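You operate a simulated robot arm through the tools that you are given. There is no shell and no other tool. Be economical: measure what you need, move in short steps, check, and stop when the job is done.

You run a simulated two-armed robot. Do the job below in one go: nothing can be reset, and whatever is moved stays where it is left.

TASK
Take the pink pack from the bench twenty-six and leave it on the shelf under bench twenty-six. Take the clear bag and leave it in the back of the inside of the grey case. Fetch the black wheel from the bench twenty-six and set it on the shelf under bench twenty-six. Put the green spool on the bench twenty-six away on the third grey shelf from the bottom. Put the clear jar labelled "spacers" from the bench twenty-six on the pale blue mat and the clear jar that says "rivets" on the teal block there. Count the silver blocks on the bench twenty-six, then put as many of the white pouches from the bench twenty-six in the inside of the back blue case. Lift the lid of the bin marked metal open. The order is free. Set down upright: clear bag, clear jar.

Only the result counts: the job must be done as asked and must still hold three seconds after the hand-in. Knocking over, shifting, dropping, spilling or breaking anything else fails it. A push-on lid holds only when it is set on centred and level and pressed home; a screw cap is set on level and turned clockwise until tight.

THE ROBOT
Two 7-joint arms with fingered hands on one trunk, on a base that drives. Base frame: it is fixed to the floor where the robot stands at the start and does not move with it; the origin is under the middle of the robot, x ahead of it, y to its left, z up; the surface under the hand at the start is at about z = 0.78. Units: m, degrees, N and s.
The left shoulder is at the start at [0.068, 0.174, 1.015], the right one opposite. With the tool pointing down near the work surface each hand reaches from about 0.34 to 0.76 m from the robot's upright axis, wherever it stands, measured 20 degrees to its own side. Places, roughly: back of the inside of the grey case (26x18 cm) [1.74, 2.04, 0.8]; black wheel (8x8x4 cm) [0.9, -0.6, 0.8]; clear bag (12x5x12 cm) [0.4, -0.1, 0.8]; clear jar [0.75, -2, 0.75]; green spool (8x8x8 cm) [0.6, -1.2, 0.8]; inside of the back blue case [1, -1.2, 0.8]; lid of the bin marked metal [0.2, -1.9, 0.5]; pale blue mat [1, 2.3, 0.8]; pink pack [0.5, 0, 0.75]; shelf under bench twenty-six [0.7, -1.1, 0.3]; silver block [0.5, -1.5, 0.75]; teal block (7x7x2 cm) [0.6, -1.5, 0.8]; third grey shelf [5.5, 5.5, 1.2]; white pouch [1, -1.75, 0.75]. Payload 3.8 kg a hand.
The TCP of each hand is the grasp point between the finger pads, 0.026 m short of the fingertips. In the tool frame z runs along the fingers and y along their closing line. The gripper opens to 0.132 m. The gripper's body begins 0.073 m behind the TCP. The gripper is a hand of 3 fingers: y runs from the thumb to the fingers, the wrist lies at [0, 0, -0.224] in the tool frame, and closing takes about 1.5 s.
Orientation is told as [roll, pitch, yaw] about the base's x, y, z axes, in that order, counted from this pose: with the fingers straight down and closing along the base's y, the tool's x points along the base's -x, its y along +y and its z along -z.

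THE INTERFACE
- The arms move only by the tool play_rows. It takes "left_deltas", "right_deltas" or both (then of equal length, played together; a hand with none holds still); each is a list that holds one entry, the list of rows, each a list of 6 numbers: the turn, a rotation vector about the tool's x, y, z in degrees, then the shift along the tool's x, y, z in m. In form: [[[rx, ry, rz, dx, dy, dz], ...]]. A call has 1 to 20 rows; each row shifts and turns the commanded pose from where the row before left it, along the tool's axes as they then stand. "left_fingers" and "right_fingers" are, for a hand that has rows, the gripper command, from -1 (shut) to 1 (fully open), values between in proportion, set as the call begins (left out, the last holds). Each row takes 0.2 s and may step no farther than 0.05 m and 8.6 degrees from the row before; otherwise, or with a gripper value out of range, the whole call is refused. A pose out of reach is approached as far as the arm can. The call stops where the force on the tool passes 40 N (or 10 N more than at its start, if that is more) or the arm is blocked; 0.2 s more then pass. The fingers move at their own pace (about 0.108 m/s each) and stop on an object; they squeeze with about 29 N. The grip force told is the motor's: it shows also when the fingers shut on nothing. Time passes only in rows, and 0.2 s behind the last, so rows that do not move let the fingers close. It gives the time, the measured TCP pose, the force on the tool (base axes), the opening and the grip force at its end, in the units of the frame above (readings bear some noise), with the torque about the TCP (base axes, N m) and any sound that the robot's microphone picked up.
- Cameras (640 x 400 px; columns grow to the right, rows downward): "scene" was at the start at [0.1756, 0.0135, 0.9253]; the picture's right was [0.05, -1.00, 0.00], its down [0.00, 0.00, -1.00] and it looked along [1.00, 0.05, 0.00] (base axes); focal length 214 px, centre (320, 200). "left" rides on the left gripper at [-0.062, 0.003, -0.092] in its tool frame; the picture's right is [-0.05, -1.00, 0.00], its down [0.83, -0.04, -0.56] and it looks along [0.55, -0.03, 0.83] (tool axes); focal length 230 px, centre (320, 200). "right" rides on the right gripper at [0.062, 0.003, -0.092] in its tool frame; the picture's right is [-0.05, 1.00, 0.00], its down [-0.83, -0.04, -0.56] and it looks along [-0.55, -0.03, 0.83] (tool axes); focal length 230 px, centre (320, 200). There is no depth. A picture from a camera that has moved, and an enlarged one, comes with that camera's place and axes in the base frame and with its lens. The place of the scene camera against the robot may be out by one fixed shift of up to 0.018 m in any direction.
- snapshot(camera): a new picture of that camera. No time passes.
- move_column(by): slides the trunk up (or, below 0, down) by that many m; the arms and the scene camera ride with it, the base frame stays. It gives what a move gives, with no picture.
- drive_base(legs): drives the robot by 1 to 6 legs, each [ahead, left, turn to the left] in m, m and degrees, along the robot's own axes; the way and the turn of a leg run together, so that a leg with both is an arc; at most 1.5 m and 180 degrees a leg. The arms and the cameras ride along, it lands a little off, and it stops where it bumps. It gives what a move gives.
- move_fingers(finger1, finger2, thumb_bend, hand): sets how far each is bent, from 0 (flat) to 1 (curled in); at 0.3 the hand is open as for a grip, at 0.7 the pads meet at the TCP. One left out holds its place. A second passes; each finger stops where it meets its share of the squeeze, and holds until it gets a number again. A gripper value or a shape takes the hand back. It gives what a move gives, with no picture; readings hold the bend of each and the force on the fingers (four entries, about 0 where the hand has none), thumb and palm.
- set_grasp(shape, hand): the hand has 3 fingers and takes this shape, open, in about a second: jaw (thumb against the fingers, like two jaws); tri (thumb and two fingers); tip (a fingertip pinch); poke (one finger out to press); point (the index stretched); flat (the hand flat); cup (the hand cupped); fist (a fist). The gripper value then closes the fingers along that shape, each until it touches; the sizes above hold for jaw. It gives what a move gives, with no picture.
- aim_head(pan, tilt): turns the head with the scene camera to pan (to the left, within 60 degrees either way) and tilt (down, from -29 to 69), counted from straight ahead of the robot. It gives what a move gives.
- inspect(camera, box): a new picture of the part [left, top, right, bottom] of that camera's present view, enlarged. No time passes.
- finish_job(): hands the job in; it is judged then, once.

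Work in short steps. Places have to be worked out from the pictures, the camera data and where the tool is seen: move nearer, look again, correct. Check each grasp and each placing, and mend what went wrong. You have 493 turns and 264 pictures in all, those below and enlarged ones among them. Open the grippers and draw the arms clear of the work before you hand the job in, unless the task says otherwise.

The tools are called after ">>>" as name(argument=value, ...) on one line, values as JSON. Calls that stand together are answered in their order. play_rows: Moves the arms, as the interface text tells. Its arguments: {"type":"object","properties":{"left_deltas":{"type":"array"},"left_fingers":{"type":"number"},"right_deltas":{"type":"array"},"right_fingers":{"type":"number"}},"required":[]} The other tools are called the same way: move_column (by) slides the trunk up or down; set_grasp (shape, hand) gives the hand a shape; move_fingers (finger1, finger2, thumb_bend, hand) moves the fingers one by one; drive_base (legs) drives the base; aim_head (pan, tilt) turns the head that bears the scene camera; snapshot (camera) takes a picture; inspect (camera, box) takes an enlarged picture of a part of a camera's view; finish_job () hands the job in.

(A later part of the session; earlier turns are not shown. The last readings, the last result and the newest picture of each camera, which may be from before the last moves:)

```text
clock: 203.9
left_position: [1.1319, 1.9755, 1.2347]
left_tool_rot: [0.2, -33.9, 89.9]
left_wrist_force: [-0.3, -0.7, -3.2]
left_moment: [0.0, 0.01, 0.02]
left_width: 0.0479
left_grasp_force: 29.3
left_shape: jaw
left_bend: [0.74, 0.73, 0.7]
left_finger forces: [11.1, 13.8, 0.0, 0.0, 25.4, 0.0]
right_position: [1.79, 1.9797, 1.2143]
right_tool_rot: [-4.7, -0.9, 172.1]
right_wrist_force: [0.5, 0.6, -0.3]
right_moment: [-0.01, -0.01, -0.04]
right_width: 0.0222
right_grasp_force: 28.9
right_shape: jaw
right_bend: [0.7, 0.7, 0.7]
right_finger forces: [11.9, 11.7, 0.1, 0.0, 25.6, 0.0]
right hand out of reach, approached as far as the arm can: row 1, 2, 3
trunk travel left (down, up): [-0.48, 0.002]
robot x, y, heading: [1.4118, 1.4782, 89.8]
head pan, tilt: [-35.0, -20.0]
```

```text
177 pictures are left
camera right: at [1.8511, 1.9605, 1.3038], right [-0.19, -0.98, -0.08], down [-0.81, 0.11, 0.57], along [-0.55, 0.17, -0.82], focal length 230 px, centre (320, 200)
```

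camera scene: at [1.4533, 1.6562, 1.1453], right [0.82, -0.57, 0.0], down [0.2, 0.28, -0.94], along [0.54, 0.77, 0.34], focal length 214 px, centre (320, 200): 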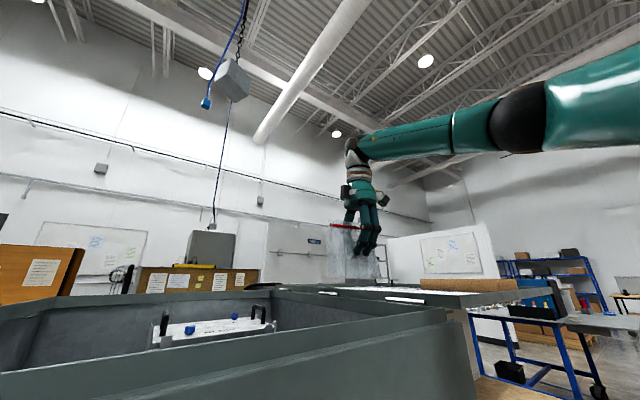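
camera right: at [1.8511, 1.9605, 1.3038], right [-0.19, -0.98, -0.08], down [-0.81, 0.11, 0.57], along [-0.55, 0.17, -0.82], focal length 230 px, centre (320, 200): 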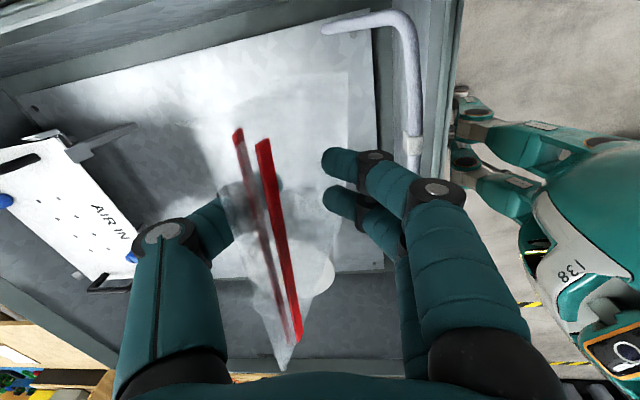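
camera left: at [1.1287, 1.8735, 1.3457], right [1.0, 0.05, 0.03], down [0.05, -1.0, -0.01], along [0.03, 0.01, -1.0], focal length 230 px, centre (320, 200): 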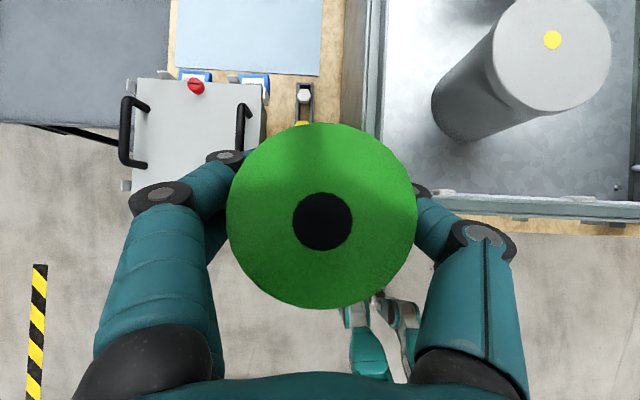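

The floor at the target is free. I lower 12 cm while moving toward (1.74, 2.04) and check arm clearance.

>>> play_rows(right_deltas=[[[0, 0, 0, 0, 0, 0.03], [0, 0, 0, 0, 0, 0.03], [0, 0, 0, -0.02, -0.015, 0.03], [0, 0, 0, -0.02, -0.02, 0.03], [0, 0, 0, -0.015, -0.02, 0.0]]])

>>> snapshot(camera="scene")

>>> snapshot(camera="left")

```text
clock: 205.1
left_position: [1.133, 1.9756, 1.2349]
left_tool_rot: [0.2, -33.9, 90.0]
left_wrist_force: [0.0, 0.2, -3.2]
left_moment: [-0.02, -0.02, -0.03]
left_width: 0.0483
left_grasp_force: 28.9
left_shape: jaw
left_bend: [0.74, 0.73, 0.7]
left_finger forces: [11.0, 13.7, 0.0, 0.1, 25.4, 0.0]
right_position: [1.7579, 1.9972, 1.0987]
right_tool_rot: [-4.8, -0.9, 172.1]
right_wrist_force: [0.3, 0.1, -0.2]
right_moment: [-0.01, -0.02, 0.01]
right_width: 0.0221
right_grasp_force: 29.0
right_shape: jaw
right_bend: [0.7, 0.7, 0.7]
right_finger forces: [11.9, 11.7, 0.1, 0.0, 25.5, 0.0]
right hand out of reach, approached as far as the arm can: row 3, 4, 5
trunk travel left (down, up): [-0.48, 0.002]
robot x, y, heading: [1.4141, 1.4751, 90.2]
head pan, tilt: [-35.0, -20.0]
```

```text
176 pictures are left
camera scene: at [1.4533, 1.6559, 1.1454], right [0.82, -0.57, 0.0], down [0.2, 0.28, -0.94], along [0.54, 0.77, 0.34], focal length 214 px, centre (320, 200)
```

scene: 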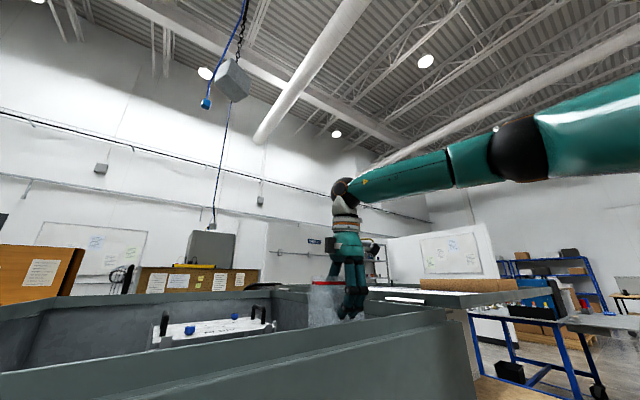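

```text
175 pictures are left
camera left: at [1.1301, 1.9744, 1.3451], right [1.0, 0.05, 0.03], down [0.05, -1.0, 0.0], along [0.03, 0.01, -1.0], focal length 230 px, centre (320, 200)
```

left: 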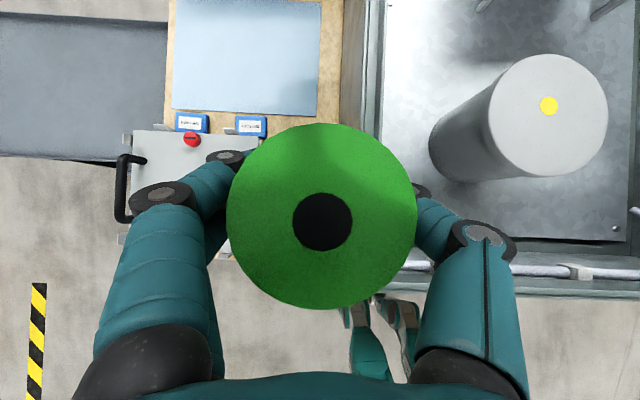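

Left camera shows the white cylinder at x<1.61, so the free back zone is as given. The forearm slopes well above the rim. I continue down with small corrections.

>>> play_rows(right_deltas=[[[0, 0, 0, 0, 0, 0.03], [0, 0, 0, 0, 0, 0.03], [0, 0, 0, -0.01, -0.02, 0.03], [0, 0, 0, -0.013, -0.022, 0.0]]])

>>> snapshot(camera="scene")

>>> snapshot(camera="right")

```text
clock: 206.1
left_position: [1.1318, 1.9743, 1.2349]
left_tool_rot: [0.2, -34.0, 90.0]
left_wrist_force: [0.2, 0.2, -2.1]
left_moment: [0.03, 0.02, -0.02]
left_width: 0.0483
left_grasp_force: 28.9
left_shape: jaw
left_bend: [0.74, 0.73, 0.7]
left_finger forces: [11.0, 13.7, 0.0, 0.1, 25.3, 0.1]
right_position: [1.7593, 1.9893, 1.0272]
right_tool_rot: [-4.8, -0.9, 172.1]
right_wrist_force: [0.0, 0.1, 0.1]
right_moment: [0.0, 0.0, -0.02]
right_width: 0.0219
right_grasp_force: 29.0
right_shape: jaw
right_bend: [0.7, 0.7, 0.7]
right_finger forces: [11.9, 11.6, 0.0, 0.1, 25.4, 0.0]
right hand out of reach, approached as far as the arm can: row 1, 2, 3, 4
trunk travel left (down, up): [-0.48, 0.002]
robot x, y, heading: [1.4137, 1.4799, 90.0]
head pan, tilt: [-35.0, -20.0]
```

```text
174 pictures are left
camera scene: at [1.4531, 1.6558, 1.1455], right [0.82, -0.57, 0.0], down [0.2, 0.28, -0.94], along [0.54, 0.77, 0.34], focal length 214 px, centre (320, 200)
```

scene: 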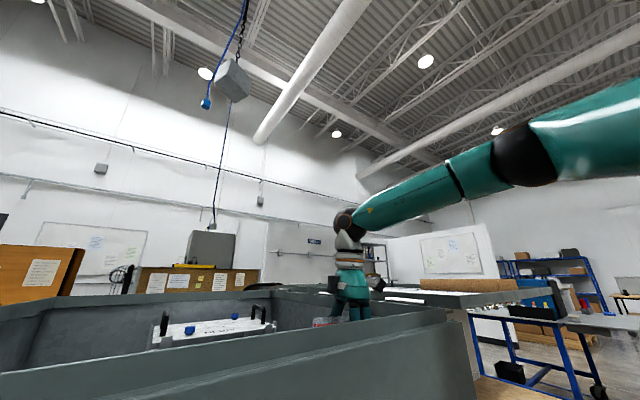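

```text
173 pictures are left
camera right: at [1.8202, 1.9708, 1.1159], right [-0.19, -0.98, -0.08], down [-0.81, 0.11, 0.57], along [-0.55, 0.17, -0.82], focal length 230 px, centre (320, 200)
```

right: 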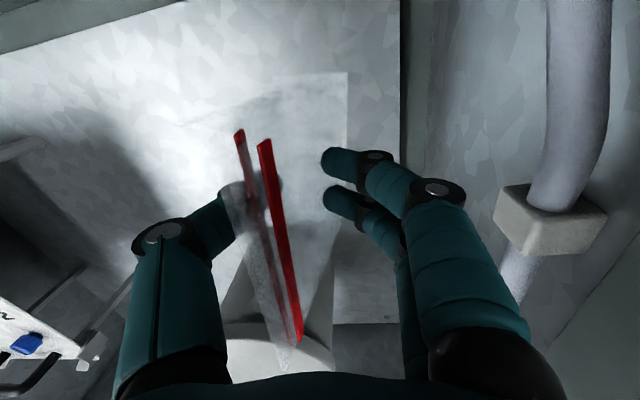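

The turned wrist limits the reach; the bag may stand at any yaw, so I turn the hand 45° back toward neutral, which frees the arm.

>>> play_rows(right_deltas=[[[0, 0, 7.5, 0, 0, 0], [0, 0, 7.5, 0, 0, 0], [0, 0, 7.5, 0, 0, 0], [0, 0, 7.5, 0, 0, 0], [0, 0, 7.5, 0, 0, 0], [0, 0, 7.5, 0, 0, 0], [-4.8, 0, 0, 0, 0, 0]]])

```text
clock: 207.7
left_position: [1.1329, 1.9741, 1.234]
left_tool_rot: [0.1, -34.1, 90.0]
left_wrist_force: [0.4, 0.1, -2.8]
left_moment: [-0.01, 0.02, -0.03]
left_width: 0.0482
left_grasp_force: 28.7
left_shape: jaw
left_bend: [0.74, 0.73, 0.7]
left_finger forces: [10.9, 13.7, 0.0, 0.1, 25.3, 0.0]
right_position: [1.7609, 1.9835, 1.0279]
right_tool_rot: [2.1, -4.0, 127.1]
right_wrist_force: [1.0, 0.4, 0.6]
right_moment: [0.01, -0.01, -0.01]
right_width: 0.0218
right_grasp_force: 29.3
right_shape: jaw
right_bend: [0.7, 0.7, 0.7]
right_finger forces: [11.9, 11.7, 0.0, 0.1, 25.4, 0.0]
right hand out of reach, approached as far as the arm can: row 7
trunk travel left (down, up): [-0.48, 0.002]
robot x, y, heading: [1.4104, 1.4731, 90.0]
head pan, tilt: [-35.0, -20.0]
```

Now move toward the target and further down.

>>> play_rows(right_deltas=[[[0, 0, 0, -0.028, -0.0085, 0], [0, 0, 0, -0.028, -0.0085, 0], [0, 0, 0, 0, 0, 0.03], [0, 0, 0, 0, 0, 0.03]]])

>>> snapshot(camera="scene")

>>> snapshot(camera="right")

```text
clock: 208.7
left_position: [1.133, 1.9736, 1.233]
left_tool_rot: [0.2, -34.0, 89.9]
left_wrist_force: [-0.2, 0.2, -3.2]
left_moment: [0.03, 0.01, -0.02]
left_width: 0.048
left_grasp_force: 28.7
left_shape: jaw
left_bend: [0.74, 0.73, 0.7]
left_finger forces: [10.9, 13.8, 0.0, 0.1, 25.3, 0.2]
right_position: [1.7566, 1.9713, 0.985]
right_tool_rot: [2.0, -4.1, 127.2]
right_wrist_force: [0.2, 0.7, -1.1]
right_moment: [0.01, -0.01, -0.01]
right_width: 0.0221
right_grasp_force: 28.9
right_shape: jaw
right_bend: [0.7, 0.7, 0.7]
right_finger forces: [11.8, 11.7, 0.0, 0.0, 25.4, 0.0]
right hand out of reach, approached as far as the arm can: row 1, 2, 3, 4
trunk travel left (down, up): [-0.48, 0.002]
robot x, y, heading: [1.4083, 1.4797, 90.0]
head pan, tilt: [-35.0, -20.0]
```

```text
172 pictures are left
camera scene: at [1.4533, 1.6558, 1.1453], right [0.82, -0.57, 0.0], down [0.2, 0.28, -0.94], along [0.54, 0.77, 0.34], focal length 214 px, centre (320, 200)
```

scene: 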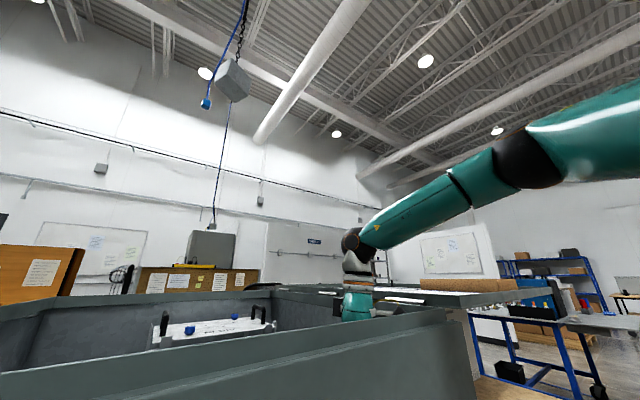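

```text
171 pictures are left
camera right: at [1.7979, 1.9166, 1.0703], right [-0.82, -0.56, 0.04], down [-0.43, 0.67, 0.61], along [-0.37, 0.49, -0.79], focal length 230 px, centre (320, 200)
```

right: 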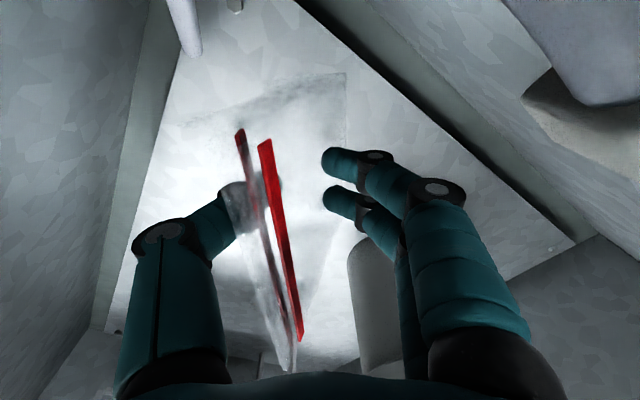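

The IK is stuck by the arm's posture, but base and trunk can do the rest: drive 5 cm forward, then lower the trunk 8 cm while checking forearm clearance.

>>> drive_base(legs=[[0.05, 0, 0]])

>>> move_column(by=-0.07)

>>> aim_head(pan=-40, tilt=0)

>>> snapshot(camera="scene")

>>> snapshot(camera="right")

```text
clock: 209.6
left_position: [1.1324, 2.0232, 1.2355]
left_tool_rot: [0.2, -34.0, 90.0]
left_wrist_force: [1.4, -0.8, -3.7]
left_moment: [-0.01, 0.02, 0.01]
left_width: 0.0482
left_grasp_force: 29.0
left_shape: jaw
left_bend: [0.74, 0.73, 0.7]
left_finger forces: [10.9, 13.7, 0.1, 0.0, 25.4, 0.1]
right_position: [1.7568, 2.0184, 0.9853]
right_tool_rot: [2.0, -4.1, 127.2]
right_wrist_force: [-0.6, -0.5, -1.0]
right_moment: [0.0, 0.02, 0.0]
right_width: 0.0221
right_grasp_force: 28.9
right_shape: jaw
right_bend: [0.7, 0.7, 0.7]
right_finger forces: [11.8, 11.8, 0.1, 0.1, 25.5, 0.1]
trunk travel left (down, up): [-0.48, 0.002]
robot x, y, heading: [1.4136, 1.526, 89.9]
head pan, tilt: [-35.0, -20.0]
```

```text
clock: 210.7
left_position: [1.1323, 2.0235, 1.165]
left_tool_rot: [0.2, -34.0, 90.1]
left_wrist_force: [-0.6, 0.7, -2.8]
left_moment: [0.0, 0.02, -0.02]
left_width: 0.048
left_grasp_force: 29.1
left_shape: jaw
left_bend: [0.74, 0.73, 0.7]
left_finger forces: [11.1, 13.7, 0.0, 0.1, 25.3, 0.0]
right_position: [1.7577, 2.0195, 0.9149]
right_tool_rot: [2.0, -4.1, 127.1]
right_wrist_force: [-0.7, 0.9, 0.3]
right_moment: [-0.02, 0.02, 0.02]
right_width: 0.0219
right_grasp_force: 28.8
right_shape: jaw
right_bend: [0.7, 0.7, 0.7]
right_finger forces: [11.9, 11.7, 0.0, 0.1, 25.4, 0.0]
trunk travel left (down, up): [-0.41, 0.072]
robot x, y, heading: [1.4165, 1.5244, 90.2]
head pan, tilt: [-35.0, -20.0]
```

```text
clock: 211.5
left_position: [1.1321, 2.0242, 1.1655]
left_tool_rot: [0.1, -34.0, 90.0]
left_wrist_force: [0.2, 0.7, -2.1]
left_moment: [0.01, -0.03, 0.01]
left_width: 0.0482
left_grasp_force: 29.0
left_shape: jaw
left_bend: [0.74, 0.73, 0.7]
left_finger forces: [11.1, 13.7, 0.0, 0.0, 25.3, 0.1]
right_position: [1.7566, 2.0205, 0.9139]
right_tool_rot: [2.0, -4.0, 127.1]
right_wrist_force: [0.9, -0.1, -0.2]
right_moment: [-0.01, 0.0, 0.0]
right_width: 0.0219
right_grasp_force: 28.8
right_shape: jaw
right_bend: [0.7, 0.7, 0.7]
right_finger forces: [11.9, 11.7, 0.0, 0.0, 25.4, 0.0]
trunk travel left (down, up): [-0.41, 0.072]
robot x, y, heading: [1.4145, 1.5229, 89.9]
head pan, tilt: [-40.0, 0.0]
```

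```text
170 pictures are left
camera scene: at [1.4674, 1.7038, 1.0198], right [0.77, -0.64, 0.0], down [0.0, 0.0, -1.0], along [0.64, 0.77, 0.0], focal length 214 px, centre (320, 200)
```

scene: 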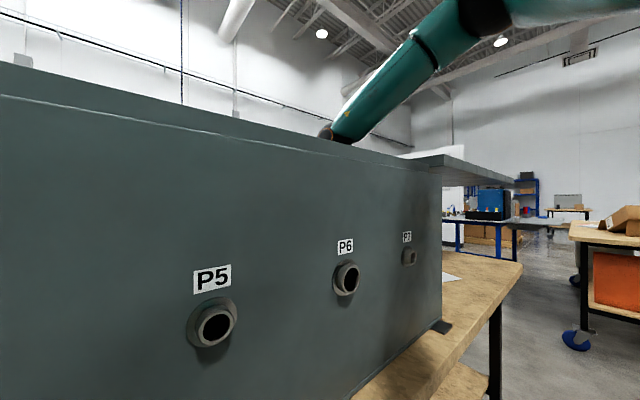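

```text
169 pictures are left
camera right: at [1.7979, 1.9658, 1.0007], right [-0.82, -0.56, 0.04], down [-0.43, 0.67, 0.61], along [-0.37, 0.49, -0.79], focal length 230 px, centre (320, 200)
```

right: 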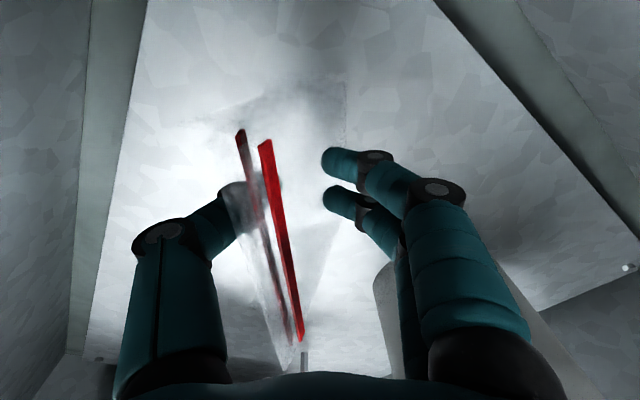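

The forearm rises steeply and clears the rim well. I lower another 4 cm.

>>> move_column(by=-0.04)

>>> snapshot(camera="right")

>>> snapshot(camera="scene")

```text
clock: 212.3
left_position: [1.1315, 2.0216, 1.1263]
left_tool_rot: [0.1, -34.3, 90.1]
left_wrist_force: [-0.6, 0.1, -2.8]
left_moment: [0.01, 0.01, 0.0]
left_width: 0.048
left_grasp_force: 29.3
left_shape: jaw
left_bend: [0.74, 0.73, 0.7]
left_finger forces: [11.0, 13.8, 0.1, 0.0, 25.4, 0.1]
right_position: [1.7537, 2.0203, 0.8785]
right_tool_rot: [1.6, -4.4, 127.4]
right_wrist_force: [1.3, -2.8, 38.8]
right_moment: [0.03, -0.25, -0.11]
right_width: 0.0256
right_grasp_force: 28.9
right_shape: jaw
right_bend: [0.72, 0.71, 0.71]
right_finger forces: [22.7, 16.8, 0.1, 0.1, 34.4, 0.0]
trunk travel left (down, up): [-0.37, 0.112]
robot x, y, heading: [1.4121, 1.5271, 89.9]
head pan, tilt: [-40.0, 0.0]
```

```text
168 pictures are left
camera right: at [1.796, 1.9658, 0.9644], right [-0.82, -0.57, 0.03], down [-0.43, 0.66, 0.62], along [-0.37, 0.49, -0.79], focal length 230 px, centre (320, 200)
```

right: 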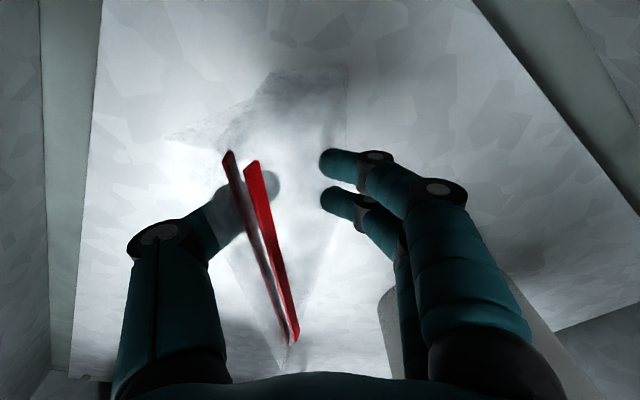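

```text
167 pictures are left
camera scene: at [1.4664, 1.6962, 0.9727], right [0.77, -0.64, 0.0], down [0.0, 0.0, -1.0], along [0.64, 0.77, 0.0], focal length 214 px, centre (320, 200)
```

scene: 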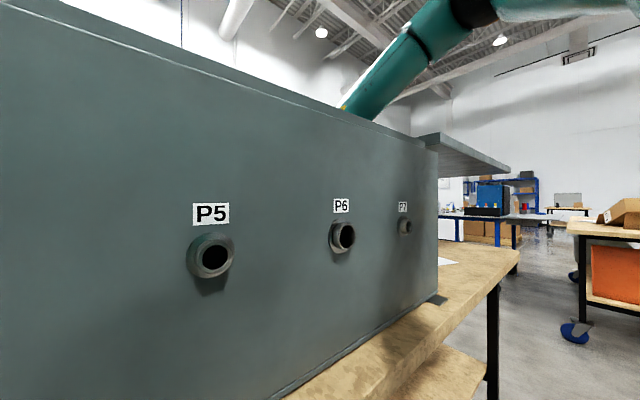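

The bag bottom is on the floor (39 N). I relieve by 7 mm and then open the fingers.

>>> move_column(by=0.007)

>>> play_rows(right_deltas=[[[0, 0, 0, 0, 0, 0], [0, 0, 0, 0, 0, 0], [0, 0, 0, 0, 0, 0]]], right_fingers=-0.2)

>>> snapshot(camera="right")

```text
clock: 212.9
left_position: [1.1322, 2.023, 1.132]
left_tool_rot: [0.2, -33.9, 90.0]
left_wrist_force: [0.2, 0.3, -2.9]
left_moment: [-0.01, -0.01, -0.02]
left_width: 0.0479
left_grasp_force: 29.1
left_shape: jaw
left_bend: [0.74, 0.73, 0.7]
left_finger forces: [11.1, 13.7, 0.0, 0.1, 25.3, 0.0]
right_position: [1.7553, 2.0175, 0.8804]
right_tool_rot: [2.1, -3.9, 127.3]
right_wrist_force: [0.2, 0.3, 6.5]
right_moment: [-0.07, -0.02, 0.03]
right_width: 0.0244
right_grasp_force: 28.6
right_shape: jaw
right_bend: [0.72, 0.71, 0.71]
right_finger forces: [15.2, 13.0, 0.1, 0.0, 28.0, 0.0]
trunk travel left (down, up): [-0.377, 0.105]
robot x, y, heading: [1.4127, 1.5314, 90.2]
head pan, tilt: [-40.0, 0.0]
```

```text
clock: 213.7
left_position: [1.133, 2.0242, 1.131]
left_tool_rot: [0.2, -34.1, 90.0]
left_wrist_force: [0.3, 0.6, -3.1]
left_moment: [-0.01, 0.02, 0.01]
left_width: 0.0481
left_grasp_force: 28.5
left_shape: jaw
left_bend: [0.74, 0.73, 0.7]
left_finger forces: [10.9, 13.8, 0.0, 0.1, 25.2, 0.0]
right_position: [1.7568, 2.0188, 0.8812]
right_tool_rot: [2.1, -4.0, 127.2]
right_wrist_force: [-0.9, 0.3, 0.3]
right_moment: [-0.03, -0.03, -0.01]
right_width: 0.0524
right_grasp_force: 0.2
right_shape: jaw
right_bend: [0.73, 0.73, 0.7]
right_finger forces: [0.0, 0.1, 0.0, 0.1, 0.1, 0.0]
trunk travel left (down, up): [-0.377, 0.105]
robot x, y, heading: [1.4146, 1.5259, 90.3]
head pan, tilt: [-40.0, 0.0]
```

```text
166 pictures are left
camera right: at [1.798, 1.9655, 0.9674], right [-0.82, -0.56, 0.04], down [-0.43, 0.67, 0.61], along [-0.37, 0.49, -0.79], focal length 230 px, centre (320, 200)
```

right: 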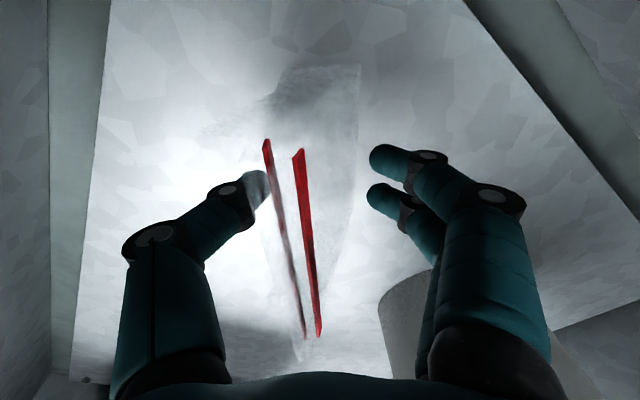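

It stands by itself. Open fully and raise straight up.

>>> play_rows(right_deltas=[[[0, 0, 0, 0, 0, 0], [0, 0, 0, 0, 0, 0], [0, 0, 0, 0, 0, 0], [0, 0, 0, 0, 0, 0]]], right_fingers=1)

>>> move_column(by=0.1)

>>> snapshot(camera="right")

```text
clock: 214.7
left_position: [1.1321, 2.023, 1.1306]
left_tool_rot: [0.2, -34.0, 89.9]
left_wrist_force: [-0.6, -0.3, -3.0]
left_moment: [0.01, -0.02, -0.01]
left_width: 0.048
left_grasp_force: 28.7
left_shape: jaw
left_bend: [0.74, 0.73, 0.7]
left_finger forces: [11.1, 13.8, 0.0, 0.0, 25.4, 0.1]
right_position: [1.7564, 2.0197, 0.8822]
right_tool_rot: [2.0, -4.0, 127.2]
right_wrist_force: [-0.8, 0.8, -0.1]
right_moment: [0.0, -0.01, -0.02]
right_width: 0.1319
right_grasp_force: 0.0
right_shape: jaw
right_bend: [0.3, 0.3, 0.3]
right_finger forces: [0.0, 0.1, 0.0, 0.1, 0.0, 0.1]
trunk travel left (down, up): [-0.377, 0.105]
robot x, y, heading: [1.4114, 1.5244, 90.0]
head pan, tilt: [-40.0, 0.0]
```

```text
clock: 216.0
left_position: [1.1327, 2.0257, 1.2294]
left_tool_rot: [0.3, -33.9, 90.0]
left_wrist_force: [-1.3, 0.0, -2.4]
left_moment: [-0.03, 0.02, -0.01]
left_width: 0.0479
left_grasp_force: 29.4
left_shape: jaw
left_bend: [0.74, 0.73, 0.7]
left_finger forces: [11.1, 13.7, 0.1, 0.1, 25.4, 0.0]
right_position: [1.7571, 2.0193, 0.9797]
right_tool_rot: [2.1, -4.0, 127.1]
right_wrist_force: [0.1, -0.2, -0.1]
right_moment: [-0.01, -0.01, 0.0]
right_width: 0.1316
right_grasp_force: 0.1
right_shape: jaw
right_bend: [0.3, 0.3, 0.3]
right_finger forces: [0.1, 0.0, 0.1, 0.1, 0.0, 0.0]
trunk travel left (down, up): [-0.477, 0.005]
robot x, y, heading: [1.4129, 1.5219, 89.8]
head pan, tilt: [-40.0, 0.0]
```

```text
165 pictures are left
camera right: at [1.798, 1.9663, 1.0666], right [-0.83, -0.56, 0.04], down [-0.43, 0.67, 0.61], along [-0.37, 0.49, -0.79], focal length 230 px, centre (320, 200)
```

right: 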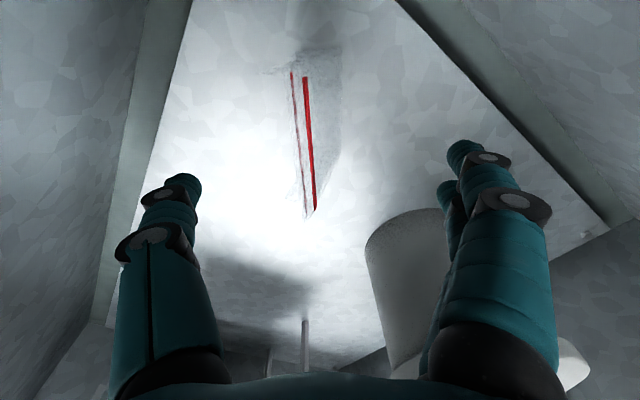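

The bag stands upright at (1.76, 2.02). I raise the hand out of the case.

>>> play_rows(right_deltas=[[[0, 0, 0, 0, 0, -0.04], [0, 0, 0, 0, 0, -0.04], [0, 0, 0, 0, 0, -0.04], [0, 0, 0, 0, 0, -0.04], [0, 0, 0, 0, 0, -0.04], [0, 0, 0, 0, 0, -0.04]]])

>>> snapshot(camera="right")

```text
clock: 217.4
left_position: [1.1321, 2.024, 1.2303]
left_tool_rot: [0.3, -34.0, 89.9]
left_wrist_force: [-0.2, 0.3, -2.0]
left_moment: [-0.02, 0.0, -0.02]
left_width: 0.0478
left_grasp_force: 29.4
left_shape: jaw
left_bend: [0.74, 0.73, 0.7]
left_finger forces: [11.0, 13.7, 0.1, 0.1, 25.3, 0.0]
right_position: [1.7739, 2.0109, 1.2211]
right_tool_rot: [2.1, -4.1, 127.1]
right_wrist_force: [-0.1, -0.1, 0.2]
right_moment: [0.02, -0.01, 0.01]
right_width: 0.1319
right_grasp_force: 0.1
right_shape: jaw
right_bend: [0.3, 0.3, 0.3]
right_finger forces: [0.0, 0.1, 0.0, 0.1, 0.0, 0.0]
trunk travel left (down, up): [-0.477, 0.005]
robot x, y, heading: [1.4121, 1.5256, 90.2]
head pan, tilt: [-40.0, 0.0]
```

```text
164 pictures are left
camera right: at [1.8149, 1.9568, 1.3074], right [-0.82, -0.56, 0.04], down [-0.43, 0.67, 0.61], along [-0.37, 0.49, -0.79], focal length 230 px, centre (320, 200)
```

right: 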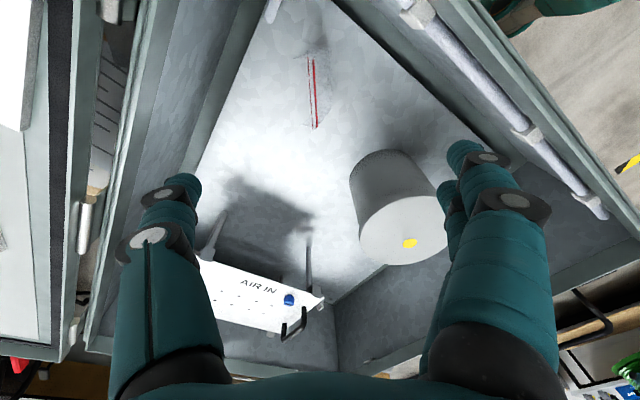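

Bag task done. I back off, turn to face +x, and look toward the grey shelves.

>>> drive_base(legs=[[-0.3, 0, 0], [0, 0, -90]])

>>> aim_head(pan=35, tilt=5)

>>> snapshot(camera="scene")

>>> aim_head(pan=0, tilt=10)

>>> snapshot(camera="scene")

```text
clock: 223.3
left_position: [1.916, 1.4936, 1.2314]
left_tool_rot: [0.2, -34.0, -1.0]
left_wrist_force: [0.5, 0.5, -3.7]
left_moment: [-0.02, -0.01, 0.02]
left_width: 0.0482
left_grasp_force: 28.6
left_shape: jaw
left_bend: [0.74, 0.73, 0.7]
left_finger forces: [10.7, 13.8, 0.0, 0.0, 25.2, 0.0]
right_position: [1.8917, 0.8531, 1.2217]
right_tool_rot: [2.0, -4.0, 36.2]
right_wrist_force: [0.5, -0.2, 0.9]
right_moment: [0.0, -0.02, -0.01]
right_width: 0.1318
right_grasp_force: 0.2
right_shape: jaw
right_bend: [0.3, 0.3, 0.3]
right_finger forces: [0.1, 0.1, 0.1, 0.0, 0.1, 0.1]
trunk travel left (down, up): [-0.477, 0.005]
robot x, y, heading: [1.4072, 1.2235, -0.9]
head pan, tilt: [-40.0, 0.0]
```

```text
clock: 224.8
left_position: [1.9156, 1.4951, 1.2318]
left_tool_rot: [0.3, -34.0, -1.0]
left_wrist_force: [0.3, 0.0, -3.6]
left_moment: [-0.03, 0.04, 0.0]
left_width: 0.0481
left_grasp_force: 28.5
left_shape: jaw
left_bend: [0.74, 0.73, 0.7]
left_finger forces: [10.7, 13.7, 0.2, 0.0, 25.2, 0.0]
right_position: [1.892, 0.8543, 1.2209]
right_tool_rot: [2.0, -4.0, 36.2]
right_wrist_force: [0.9, -0.8, 0.4]
right_moment: [0.0, 0.0, -0.01]
right_width: 0.1316
right_grasp_force: 0.0
right_shape: jaw
right_bend: [0.3, 0.3, 0.3]
right_finger forces: [0.0, 0.0, 0.0, 0.1, 0.0, 0.0]
trunk travel left (down, up): [-0.477, 0.005]
robot x, y, heading: [1.4116, 1.2246, -1.1]
head pan, tilt: [35.0, 5.0]
```

```text
163 pictures are left
camera scene: at [1.5946, 1.2817, 1.104], right [0.56, -0.83, 0.0], down [-0.07, -0.05, -1.0], along [0.83, 0.56, -0.09], focal length 214 px, centre (320, 200)
```

scene: 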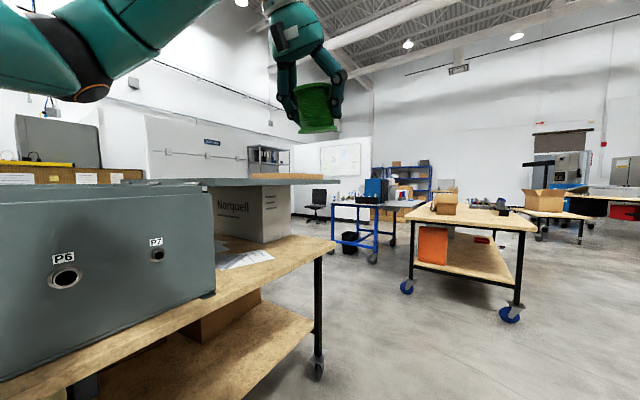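

```text
clock: 225.8
left_position: [1.9165, 1.4935, 1.2321]
left_tool_rot: [0.2, -34.0, -1.0]
left_wrist_force: [-0.2, 1.1, -3.5]
left_moment: [0.01, 0.01, -0.02]
left_width: 0.0479
left_grasp_force: 28.8
left_shape: jaw
left_bend: [0.74, 0.73, 0.7]
left_finger forces: [10.6, 13.7, 0.1, 0.0, 25.1, 0.0]
right_position: [1.8908, 0.8538, 1.2198]
right_tool_rot: [2.0, -4.0, 36.1]
right_wrist_force: [-0.4, -0.8, -0.3]
right_moment: [-0.03, 0.0, 0.0]
right_width: 0.1317
right_grasp_force: 0.0
right_shape: jaw
right_bend: [0.3, 0.3, 0.3]
right_finger forces: [0.1, 0.1, 0.0, 0.1, 0.1, 0.0]
trunk travel left (down, up): [-0.477, 0.005]
robot x, y, heading: [1.413, 1.2213, -1.2]
head pan, tilt: [0.0, 10.0]
```

```text
162 pictures are left
camera scene: at [1.6114, 1.2288, 1.0959], right [-0.02, -1.0, 0.0], down [-0.17, 0.0, -0.98], along [0.98, -0.02, -0.17], focal length 214 px, centre (320, 200)
```

scene: 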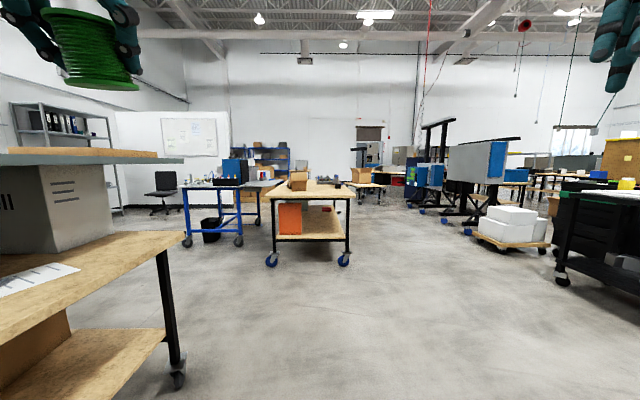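

The grey shelving stands at the far left wall around (5.5, 5.5). I drive to x≈3.2 and turn left, then look again.

>>> drive_base(legs=[[1.5, 0, 1.0], [0.3, 0, 0], [0, 0, 70]])

>>> aim_head(pan=0, tilt=10)

>>> snapshot(camera="scene")

```text
clock: 237.9
left_position: [3.1165, 1.7795, 1.2313]
left_tool_rot: [0.2, -33.9, 70.1]
left_wrist_force: [-0.4, 0.2, -3.1]
left_moment: [0.04, 0.01, 0.02]
left_width: 0.0477
left_grasp_force: 28.8
left_shape: jaw
left_bend: [0.74, 0.73, 0.7]
left_finger forces: [10.4, 13.8, 0.1, 0.0, 25.1, 0.0]
right_position: [3.7146, 1.5463, 1.2205]
right_tool_rot: [2.0, -4.0, 107.1]
right_wrist_force: [-0.1, -0.1, 0.2]
right_moment: [0.0, -0.02, -0.01]
right_width: 0.1319
right_grasp_force: 0.1
right_shape: jaw
right_bend: [0.3, 0.3, 0.3]
right_finger forces: [0.0, 0.0, 0.0, 0.0, 0.1, 0.1]
trunk travel left (down, up): [-0.477, 0.005]
robot x, y, heading: [3.2112, 1.2122, 70.2]
head pan, tilt: [0.0, 10.0]
```

```text
clock: 238.5
left_position: [3.1175, 1.7797, 1.2309]
left_tool_rot: [0.2, -34.0, 70.0]
left_wrist_force: [-0.2, 0.5, -3.1]
left_moment: [0.02, 0.02, 0.03]
left_width: 0.0477
left_grasp_force: 29.4
left_shape: jaw
left_bend: [0.74, 0.73, 0.7]
left_finger forces: [10.5, 13.8, 0.0, 0.1, 25.1, 0.0]
right_position: [3.7163, 1.5481, 1.2203]
right_tool_rot: [2.0, -4.0, 107.1]
right_wrist_force: [0.0, 0.2, 0.4]
right_moment: [0.03, -0.03, -0.04]
right_width: 0.1321
right_grasp_force: 0.0
right_shape: jaw
right_bend: [0.3, 0.3, 0.3]
right_finger forces: [0.0, 0.1, 0.0, 0.1, 0.0, 0.1]
trunk travel left (down, up): [-0.477, 0.005]
robot x, y, heading: [3.2096, 1.2146, 70.1]
head pan, tilt: [0.0, 10.0]
```

```text
161 pictures are left
camera scene: at [3.2759, 1.4134, 1.0959], right [0.94, -0.34, 0.0], down [-0.06, -0.16, -0.98], along [0.34, 0.93, -0.17], focal length 214 px, centre (320, 200)
```

scene: 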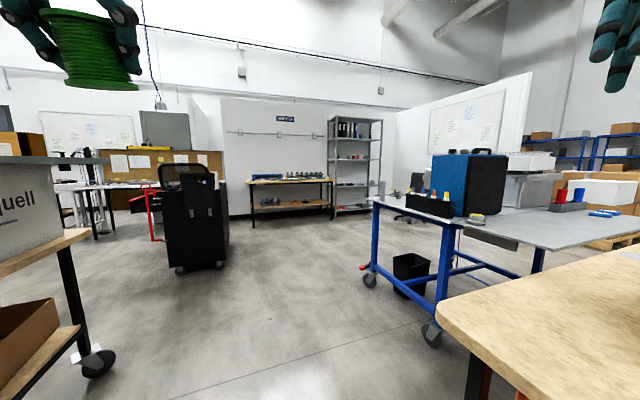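

The grey shelving is ahead at about x 4.9–6, y≥5.2. I drive north first, clear of the blue table.

>>> drive_base(legs=[[0, 0, 20], [1.3, 0, 0], [1.3, 0, 0], [0, 0, -35]])

>>> snapshot(camera="scene")

```text
clock: 250.3
left_position: [2.9259, 3.9428, 1.2274]
left_tool_rot: [0.3, -33.5, 90.4]
left_wrist_force: [0.5, -0.2, -3.7]
left_moment: [0.01, -0.02, 0.0]
left_width: 0.0479
left_grasp_force: 29.1
left_shape: jaw
left_bend: [0.74, 0.73, 0.7]
left_finger forces: [10.7, 13.7, 0.0, 0.0, 25.2, 0.0]
right_position: [3.5669, 3.9331, 1.2176]
right_tool_rot: [2.2, -3.9, 127.6]
right_wrist_force: [-0.6, 0.7, -0.1]
right_moment: [-0.07, -0.03, 0.05]
right_width: 0.1317
right_grasp_force: 0.0
right_shape: jaw
right_bend: [0.3, 0.3, 0.3]
right_finger forces: [0.0, 0.0, 0.0, 0.0, 0.0, 0.0]
trunk travel left (down, up): [-0.477, 0.005]
robot x, y, heading: [3.2078, 3.4394, 90.3]
head pan, tilt: [0.0, 10.0]
stopped in leg 3: the robot was blocked; the commanded pose is now the measured one
```

```text
160 pictures are left
camera scene: at [3.2045, 3.6551, 1.0942], right [1.0, 0.01, 0.0], down [0.0, -0.18, -0.98], along [-0.01, 0.98, -0.18], focal length 214 px, centre (320, 200)
```

scene: 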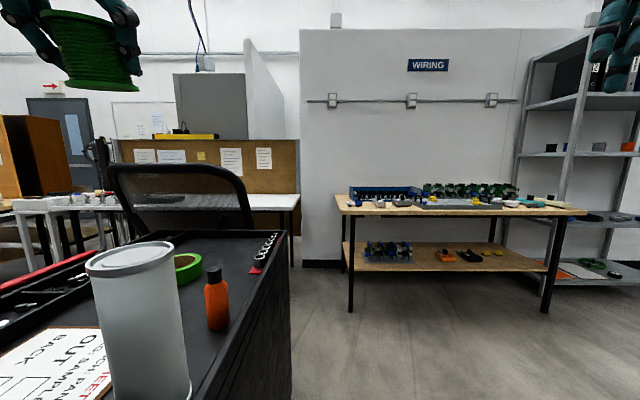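

I touched the black tool cabinet's front; I back off and go around on its right side toward the shelving.

>>> drive_base(legs=[[-0.2, 0, 0], [0, -0.6, 0], [0.9, 0, 0]])

>>> aim_head(pan=-30, tilt=15)

>>> snapshot(camera="scene")

```text
clock: 261.6
left_position: [3.531, 4.6483, 1.2334]
left_tool_rot: [0.2, -34.3, 89.8]
left_wrist_force: [0.3, 0.2, -3.3]
left_moment: [0.04, -0.01, -0.05]
left_width: 0.0477
left_grasp_force: 29.3
left_shape: jaw
left_bend: [0.74, 0.73, 0.7]
left_finger forces: [10.5, 13.8, 0.0, 0.2, 25.1, 0.0]
right_position: [4.172, 4.6322, 1.2219]
right_tool_rot: [2.0, -4.2, 127.0]
right_wrist_force: [1.0, 0.4, -0.7]
right_moment: [-0.04, 0.01, -0.02]
right_width: 0.1323
right_grasp_force: 0.1
right_shape: jaw
right_bend: [0.3, 0.3, 0.3]
right_finger forces: [0.0, 0.0, 0.0, 0.0, 0.1, 0.1]
trunk travel left (down, up): [-0.477, 0.005]
robot x, y, heading: [3.8102, 4.1459, 89.9]
head pan, tilt: [0.0, 10.0]
```

```text
clock: 262.5
left_position: [3.5316, 4.6476, 1.2333]
left_tool_rot: [0.3, -34.0, 89.8]
left_wrist_force: [0.4, 0.2, -3.5]
left_moment: [0.0, 0.01, 0.0]
left_width: 0.0478
left_grasp_force: 29.0
left_shape: jaw
left_bend: [0.74, 0.73, 0.7]
left_finger forces: [10.5, 13.7, 0.0, 0.0, 25.2, 0.0]
right_position: [4.1724, 4.6302, 1.2229]
right_tool_rot: [2.0, -4.2, 127.0]
right_wrist_force: [-0.3, 0.0, 0.0]
right_moment: [0.02, -0.01, -0.02]
right_width: 0.1318
right_grasp_force: 0.1
right_shape: jaw
right_bend: [0.3, 0.3, 0.3]
right_finger forces: [0.0, 0.0, 0.0, 0.1, 0.0, 0.0]
trunk travel left (down, up): [-0.477, 0.005]
robot x, y, heading: [3.8096, 4.1491, 89.8]
head pan, tilt: [-30.0, 15.0]
```

```text
159 pictures are left
camera scene: at [3.8539, 4.3466, 1.0878], right [0.86, -0.5, 0.0], down [-0.13, -0.22, -0.97], along [0.49, 0.84, -0.26], focal length 214 px, centre (320, 200)
```

scene: 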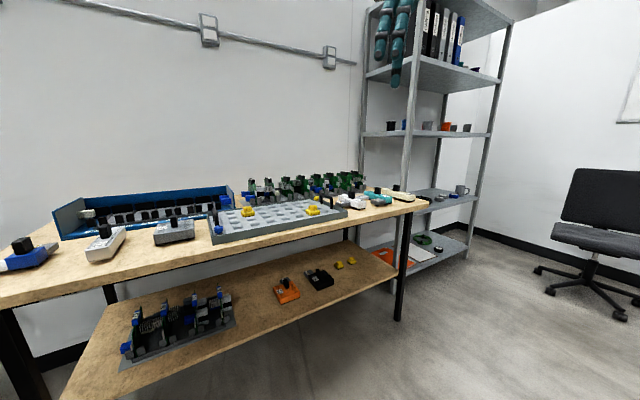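

Shelves: bottom, 2nd, 3rd (small items), 4th (binders). I strafe right to face the unit.

>>> drive_base(legs=[[0, -1.4, 0]])

>>> aim_head(pan=0, tilt=5)

>>> snapshot(camera="scene")

>>> snapshot(camera="left")

```text
clock: 275.0
left_position: [4.9401, 4.6384, 1.2328]
left_tool_rot: [0.2, -34.1, 89.4]
left_wrist_force: [0.1, -0.1, -3.7]
left_moment: [-0.01, 0.01, -0.04]
left_width: 0.0478
left_grasp_force: 28.9
left_shape: jaw
left_bend: [0.74, 0.73, 0.7]
left_finger forces: [10.5, 13.8, 0.0, 0.0, 25.0, 0.0]
right_position: [5.5816, 4.6186, 1.2215]
right_tool_rot: [1.9, -4.2, 126.5]
right_wrist_force: [0.4, -0.6, -0.5]
right_moment: [0.01, 0.02, -0.03]
right_width: 0.1319
right_grasp_force: 0.0
right_shape: jaw
right_bend: [0.3, 0.3, 0.3]
right_finger forces: [0.0, 0.0, 0.0, 0.0, 0.1, 0.0]
trunk travel left (down, up): [-0.477, 0.005]
robot x, y, heading: [5.2084, 4.1357, 89.1]
head pan, tilt: [-30.0, 15.0]
```

```text
clock: 276.0
left_position: [4.94, 4.6393, 1.2337]
left_tool_rot: [0.2, -34.1, 89.3]
left_wrist_force: [0.8, -0.2, -3.9]
left_moment: [0.03, 0.0, 0.01]
left_width: 0.0476
left_grasp_force: 28.5
left_shape: jaw
left_bend: [0.74, 0.73, 0.7]
left_finger forces: [10.5, 13.9, 0.0, 0.0, 25.0, 0.0]
right_position: [5.5818, 4.6195, 1.2215]
right_tool_rot: [1.9, -4.2, 126.5]
right_wrist_force: [-0.3, 0.2, -0.9]
right_moment: [-0.01, 0.03, -0.04]
right_width: 0.1319
right_grasp_force: 0.0
right_shape: jaw
right_bend: [0.3, 0.3, 0.3]
right_finger forces: [0.1, 0.0, 0.0, 0.0, 0.0, 0.0]
trunk travel left (down, up): [-0.477, 0.005]
robot x, y, heading: [5.2175, 4.1367, 89.3]
head pan, tilt: [0.0, 5.0]
```

```text
158 pictures are left
camera scene: at [5.2143, 4.3468, 1.104], right [1.0, -0.01, 0.0], down [0.0, -0.09, -1.0], along [0.01, 1.0, -0.09], focal length 214 px, centre (320, 200)
```

scene: 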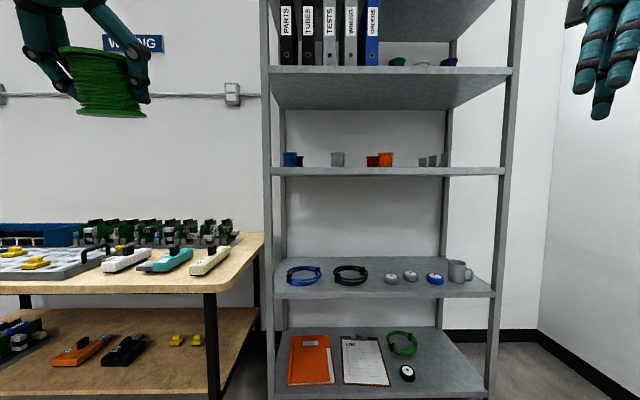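

```text
157 pictures are left
camera left: at [4.9379, 4.6387, 1.3432], right [1.0, 0.03, 0.03], down [0.03, -1.0, -0.01], along [0.03, 0.01, -1.0], focal length 230 px, centre (320, 200)
```

left: 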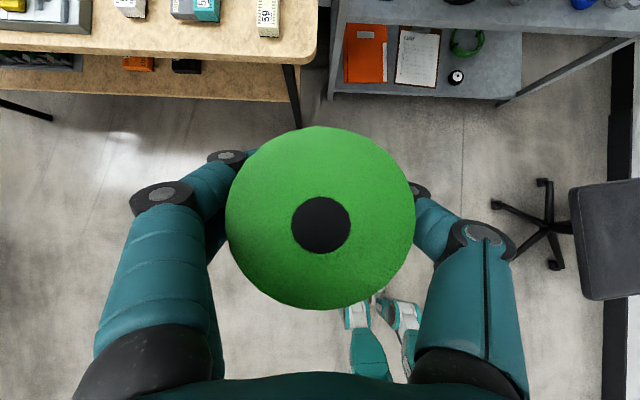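

Clear frontal view: third shelf lip at z≈1.14, items stand at its back, front is free. I strafe right 0.19, then move forward in part with the spool at z≈1.23.

>>> drive_base(legs=[[0, -0.19, 0.7], [0.42, 0, 0]])

>>> play_rows(left_deltas=[[[0, 0, 0, 0, -0.035, 0], [0, 0, 0, 0, -0.035, 0]]])

>>> snapshot(camera="scene")

>>> snapshot(camera="left")

```text
clock: 280.4
left_position: [5.1263, 5.0559, 1.2323]
left_tool_rot: [0.2, -34.2, 89.9]
left_wrist_force: [-0.1, -0.6, -2.9]
left_moment: [0.03, 0.02, -0.02]
left_width: 0.0479
left_grasp_force: 29.2
left_shape: jaw
left_bend: [0.74, 0.73, 0.7]
left_finger forces: [10.5, 13.8, 0.1, 0.0, 25.1, 0.0]
right_position: [5.7671, 5.0411, 1.221]
right_tool_rot: [2.1, -4.3, 127.0]
right_wrist_force: [-0.2, -0.9, -0.2]
right_moment: [0.04, -0.03, 0.01]
right_width: 0.1322
right_grasp_force: 0.2
right_shape: jaw
right_bend: [0.3, 0.3, 0.3]
right_finger forces: [0.0, 0.0, 0.0, 0.0, 0.0, 0.1]
trunk travel left (down, up): [-0.477, 0.005]
robot x, y, heading: [5.4048, 4.5561, 89.9]
head pan, tilt: [0.0, 5.0]
```

```text
clock: 281.1
left_position: [5.1975, 5.0561, 1.232]
left_tool_rot: [0.3, -34.0, 89.8]
left_wrist_force: [-0.1, -0.6, -3.5]
left_moment: [0.01, 0.05, 0.03]
left_width: 0.0473
left_grasp_force: 29.3
left_shape: jaw
left_bend: [0.74, 0.73, 0.7]
left_finger forces: [10.8, 13.7, 0.0, 0.0, 25.4, 0.1]
right_position: [5.7688, 5.0413, 1.2212]
right_tool_rot: [2.0, -4.2, 127.1]
right_wrist_force: [0.1, -0.3, -0.4]
right_moment: [0.0, 0.03, 0.0]
right_width: 0.1317
right_grasp_force: 0.0
right_shape: jaw
right_bend: [0.3, 0.3, 0.3]
right_finger forces: [0.1, 0.0, 0.0, 0.1, 0.1, 0.0]
trunk travel left (down, up): [-0.477, 0.005]
robot x, y, heading: [5.4079, 4.5566, 89.7]
head pan, tilt: [0.0, 5.0]
```

```text
156 pictures are left
camera scene: at [5.404, 4.7663, 1.1039], right [1.0, 0.0, 0.0], down [0.0, -0.09, -1.0], along [0.0, 1.0, -0.09], focal length 214 px, centre (320, 200)
```

scene: 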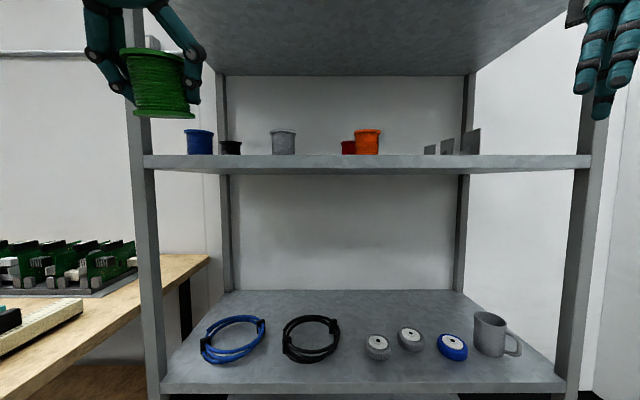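

```text
155 pictures are left
camera left: at [5.1953, 5.0557, 1.3423], right [1.0, 0.04, 0.02], down [0.04, -1.0, -0.01], along [0.02, 0.01, -1.0], focal length 230 px, centre (320, 200)
```

left: 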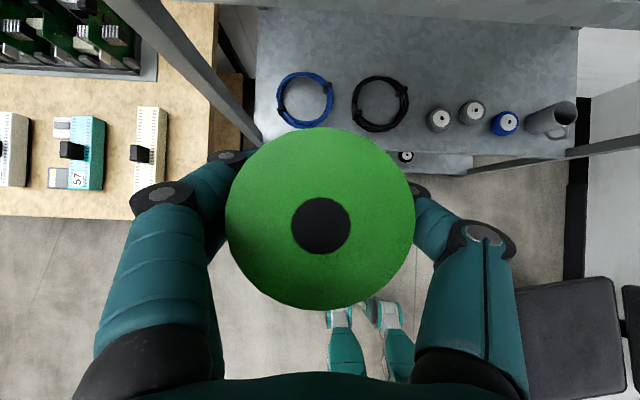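

Measured: shelf top z≈1.16, front edge y≈5.23, small cups at y≈5.36. I choose the spot x≈5.39, y≈5.285 in front of the gap between the grey and red cups; shift hand inward and up 2 cm first.

>>> play_rows(left_deltas=[[[0, 0, 0, -0.0056, -0.038, -0.0083], [0, 0, 0, -0.0056, -0.038, -0.0083], [0, 0, 0, 0, -0.038, 0], [0, 0, 0, 0, -0.038, 0], [0, 0, 0, 0, -0.038, 0]]])

>>> snapshot(camera="left")

```text
clock: 282.2
left_position: [5.3886, 5.0561, 1.2528]
left_tool_rot: [0.3, -34.1, 89.9]
left_wrist_force: [0.1, -0.8, -3.0]
left_moment: [0.02, 0.0, 0.02]
left_width: 0.0476
left_grasp_force: 28.7
left_shape: jaw
left_bend: [0.74, 0.73, 0.7]
left_finger forces: [10.5, 13.7, 0.1, 0.0, 25.4, 0.0]
right_position: [5.7699, 5.0398, 1.2206]
right_tool_rot: [2.1, -4.3, 127.1]
right_wrist_force: [0.2, 0.2, -0.7]
right_moment: [-0.01, 0.05, -0.01]
right_width: 0.1318
right_grasp_force: 0.1
right_shape: jaw
right_bend: [0.3, 0.3, 0.3]
right_finger forces: [0.1, 0.0, 0.0, 0.1, 0.0, 0.0]
trunk travel left (down, up): [-0.477, 0.005]
robot x, y, heading: [5.4037, 4.5511, 90.0]
head pan, tilt: [0.0, 5.0]
```

```text
154 pictures are left
camera left: at [5.3862, 5.056, 1.3627], right [1.0, 0.04, 0.02], down [0.04, -1.0, -0.01], along [0.02, 0.01, -1.0], focal length 230 px, centre (320, 200)
```

left: 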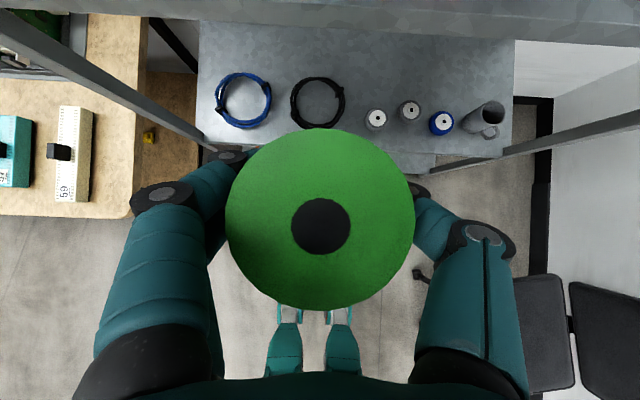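

Before driving in, the right hand must be drawn back so it doesn't enter the shelf.

>>> play_rows(right_deltas=[[[0, 0, 0, 0.0333, 0.025, 0], [0, 0, 0, 0.0333, 0.025, 0], [0, 0, 0, 0.0333, 0.025, 0], [0, 0, 0, 0.0333, 0.025, 0], [0, 0, 0, 0.0333, 0.025, 0], [0, 0, 0, 0.0333, 0.025, 0]]])

```text
clock: 283.6
left_position: [5.3867, 5.0573, 1.2525]
left_tool_rot: [0.2, -34.1, 89.8]
left_wrist_force: [-0.6, -0.4, -3.2]
left_moment: [0.0, -0.02, 0.0]
left_width: 0.0479
left_grasp_force: 29.1
left_shape: jaw
left_bend: [0.74, 0.73, 0.7]
left_finger forces: [10.4, 14.0, 0.0, 0.1, 25.0, 0.1]
right_position: [5.7702, 4.7909, 1.2118]
right_tool_rot: [2.0, -4.0, 127.0]
right_wrist_force: [0.0, 0.2, 1.1]
right_moment: [0.0, 0.03, 0.0]
right_width: 0.1321
right_grasp_force: 0.2
right_shape: jaw
right_bend: [0.3, 0.3, 0.3]
right_finger forces: [0.1, 0.0, 0.0, 0.1, 0.0, 0.1]
trunk travel left (down, up): [-0.477, 0.005]
robot x, y, heading: [5.405, 4.5573, 90.1]
head pan, tilt: [0.0, 5.0]
```

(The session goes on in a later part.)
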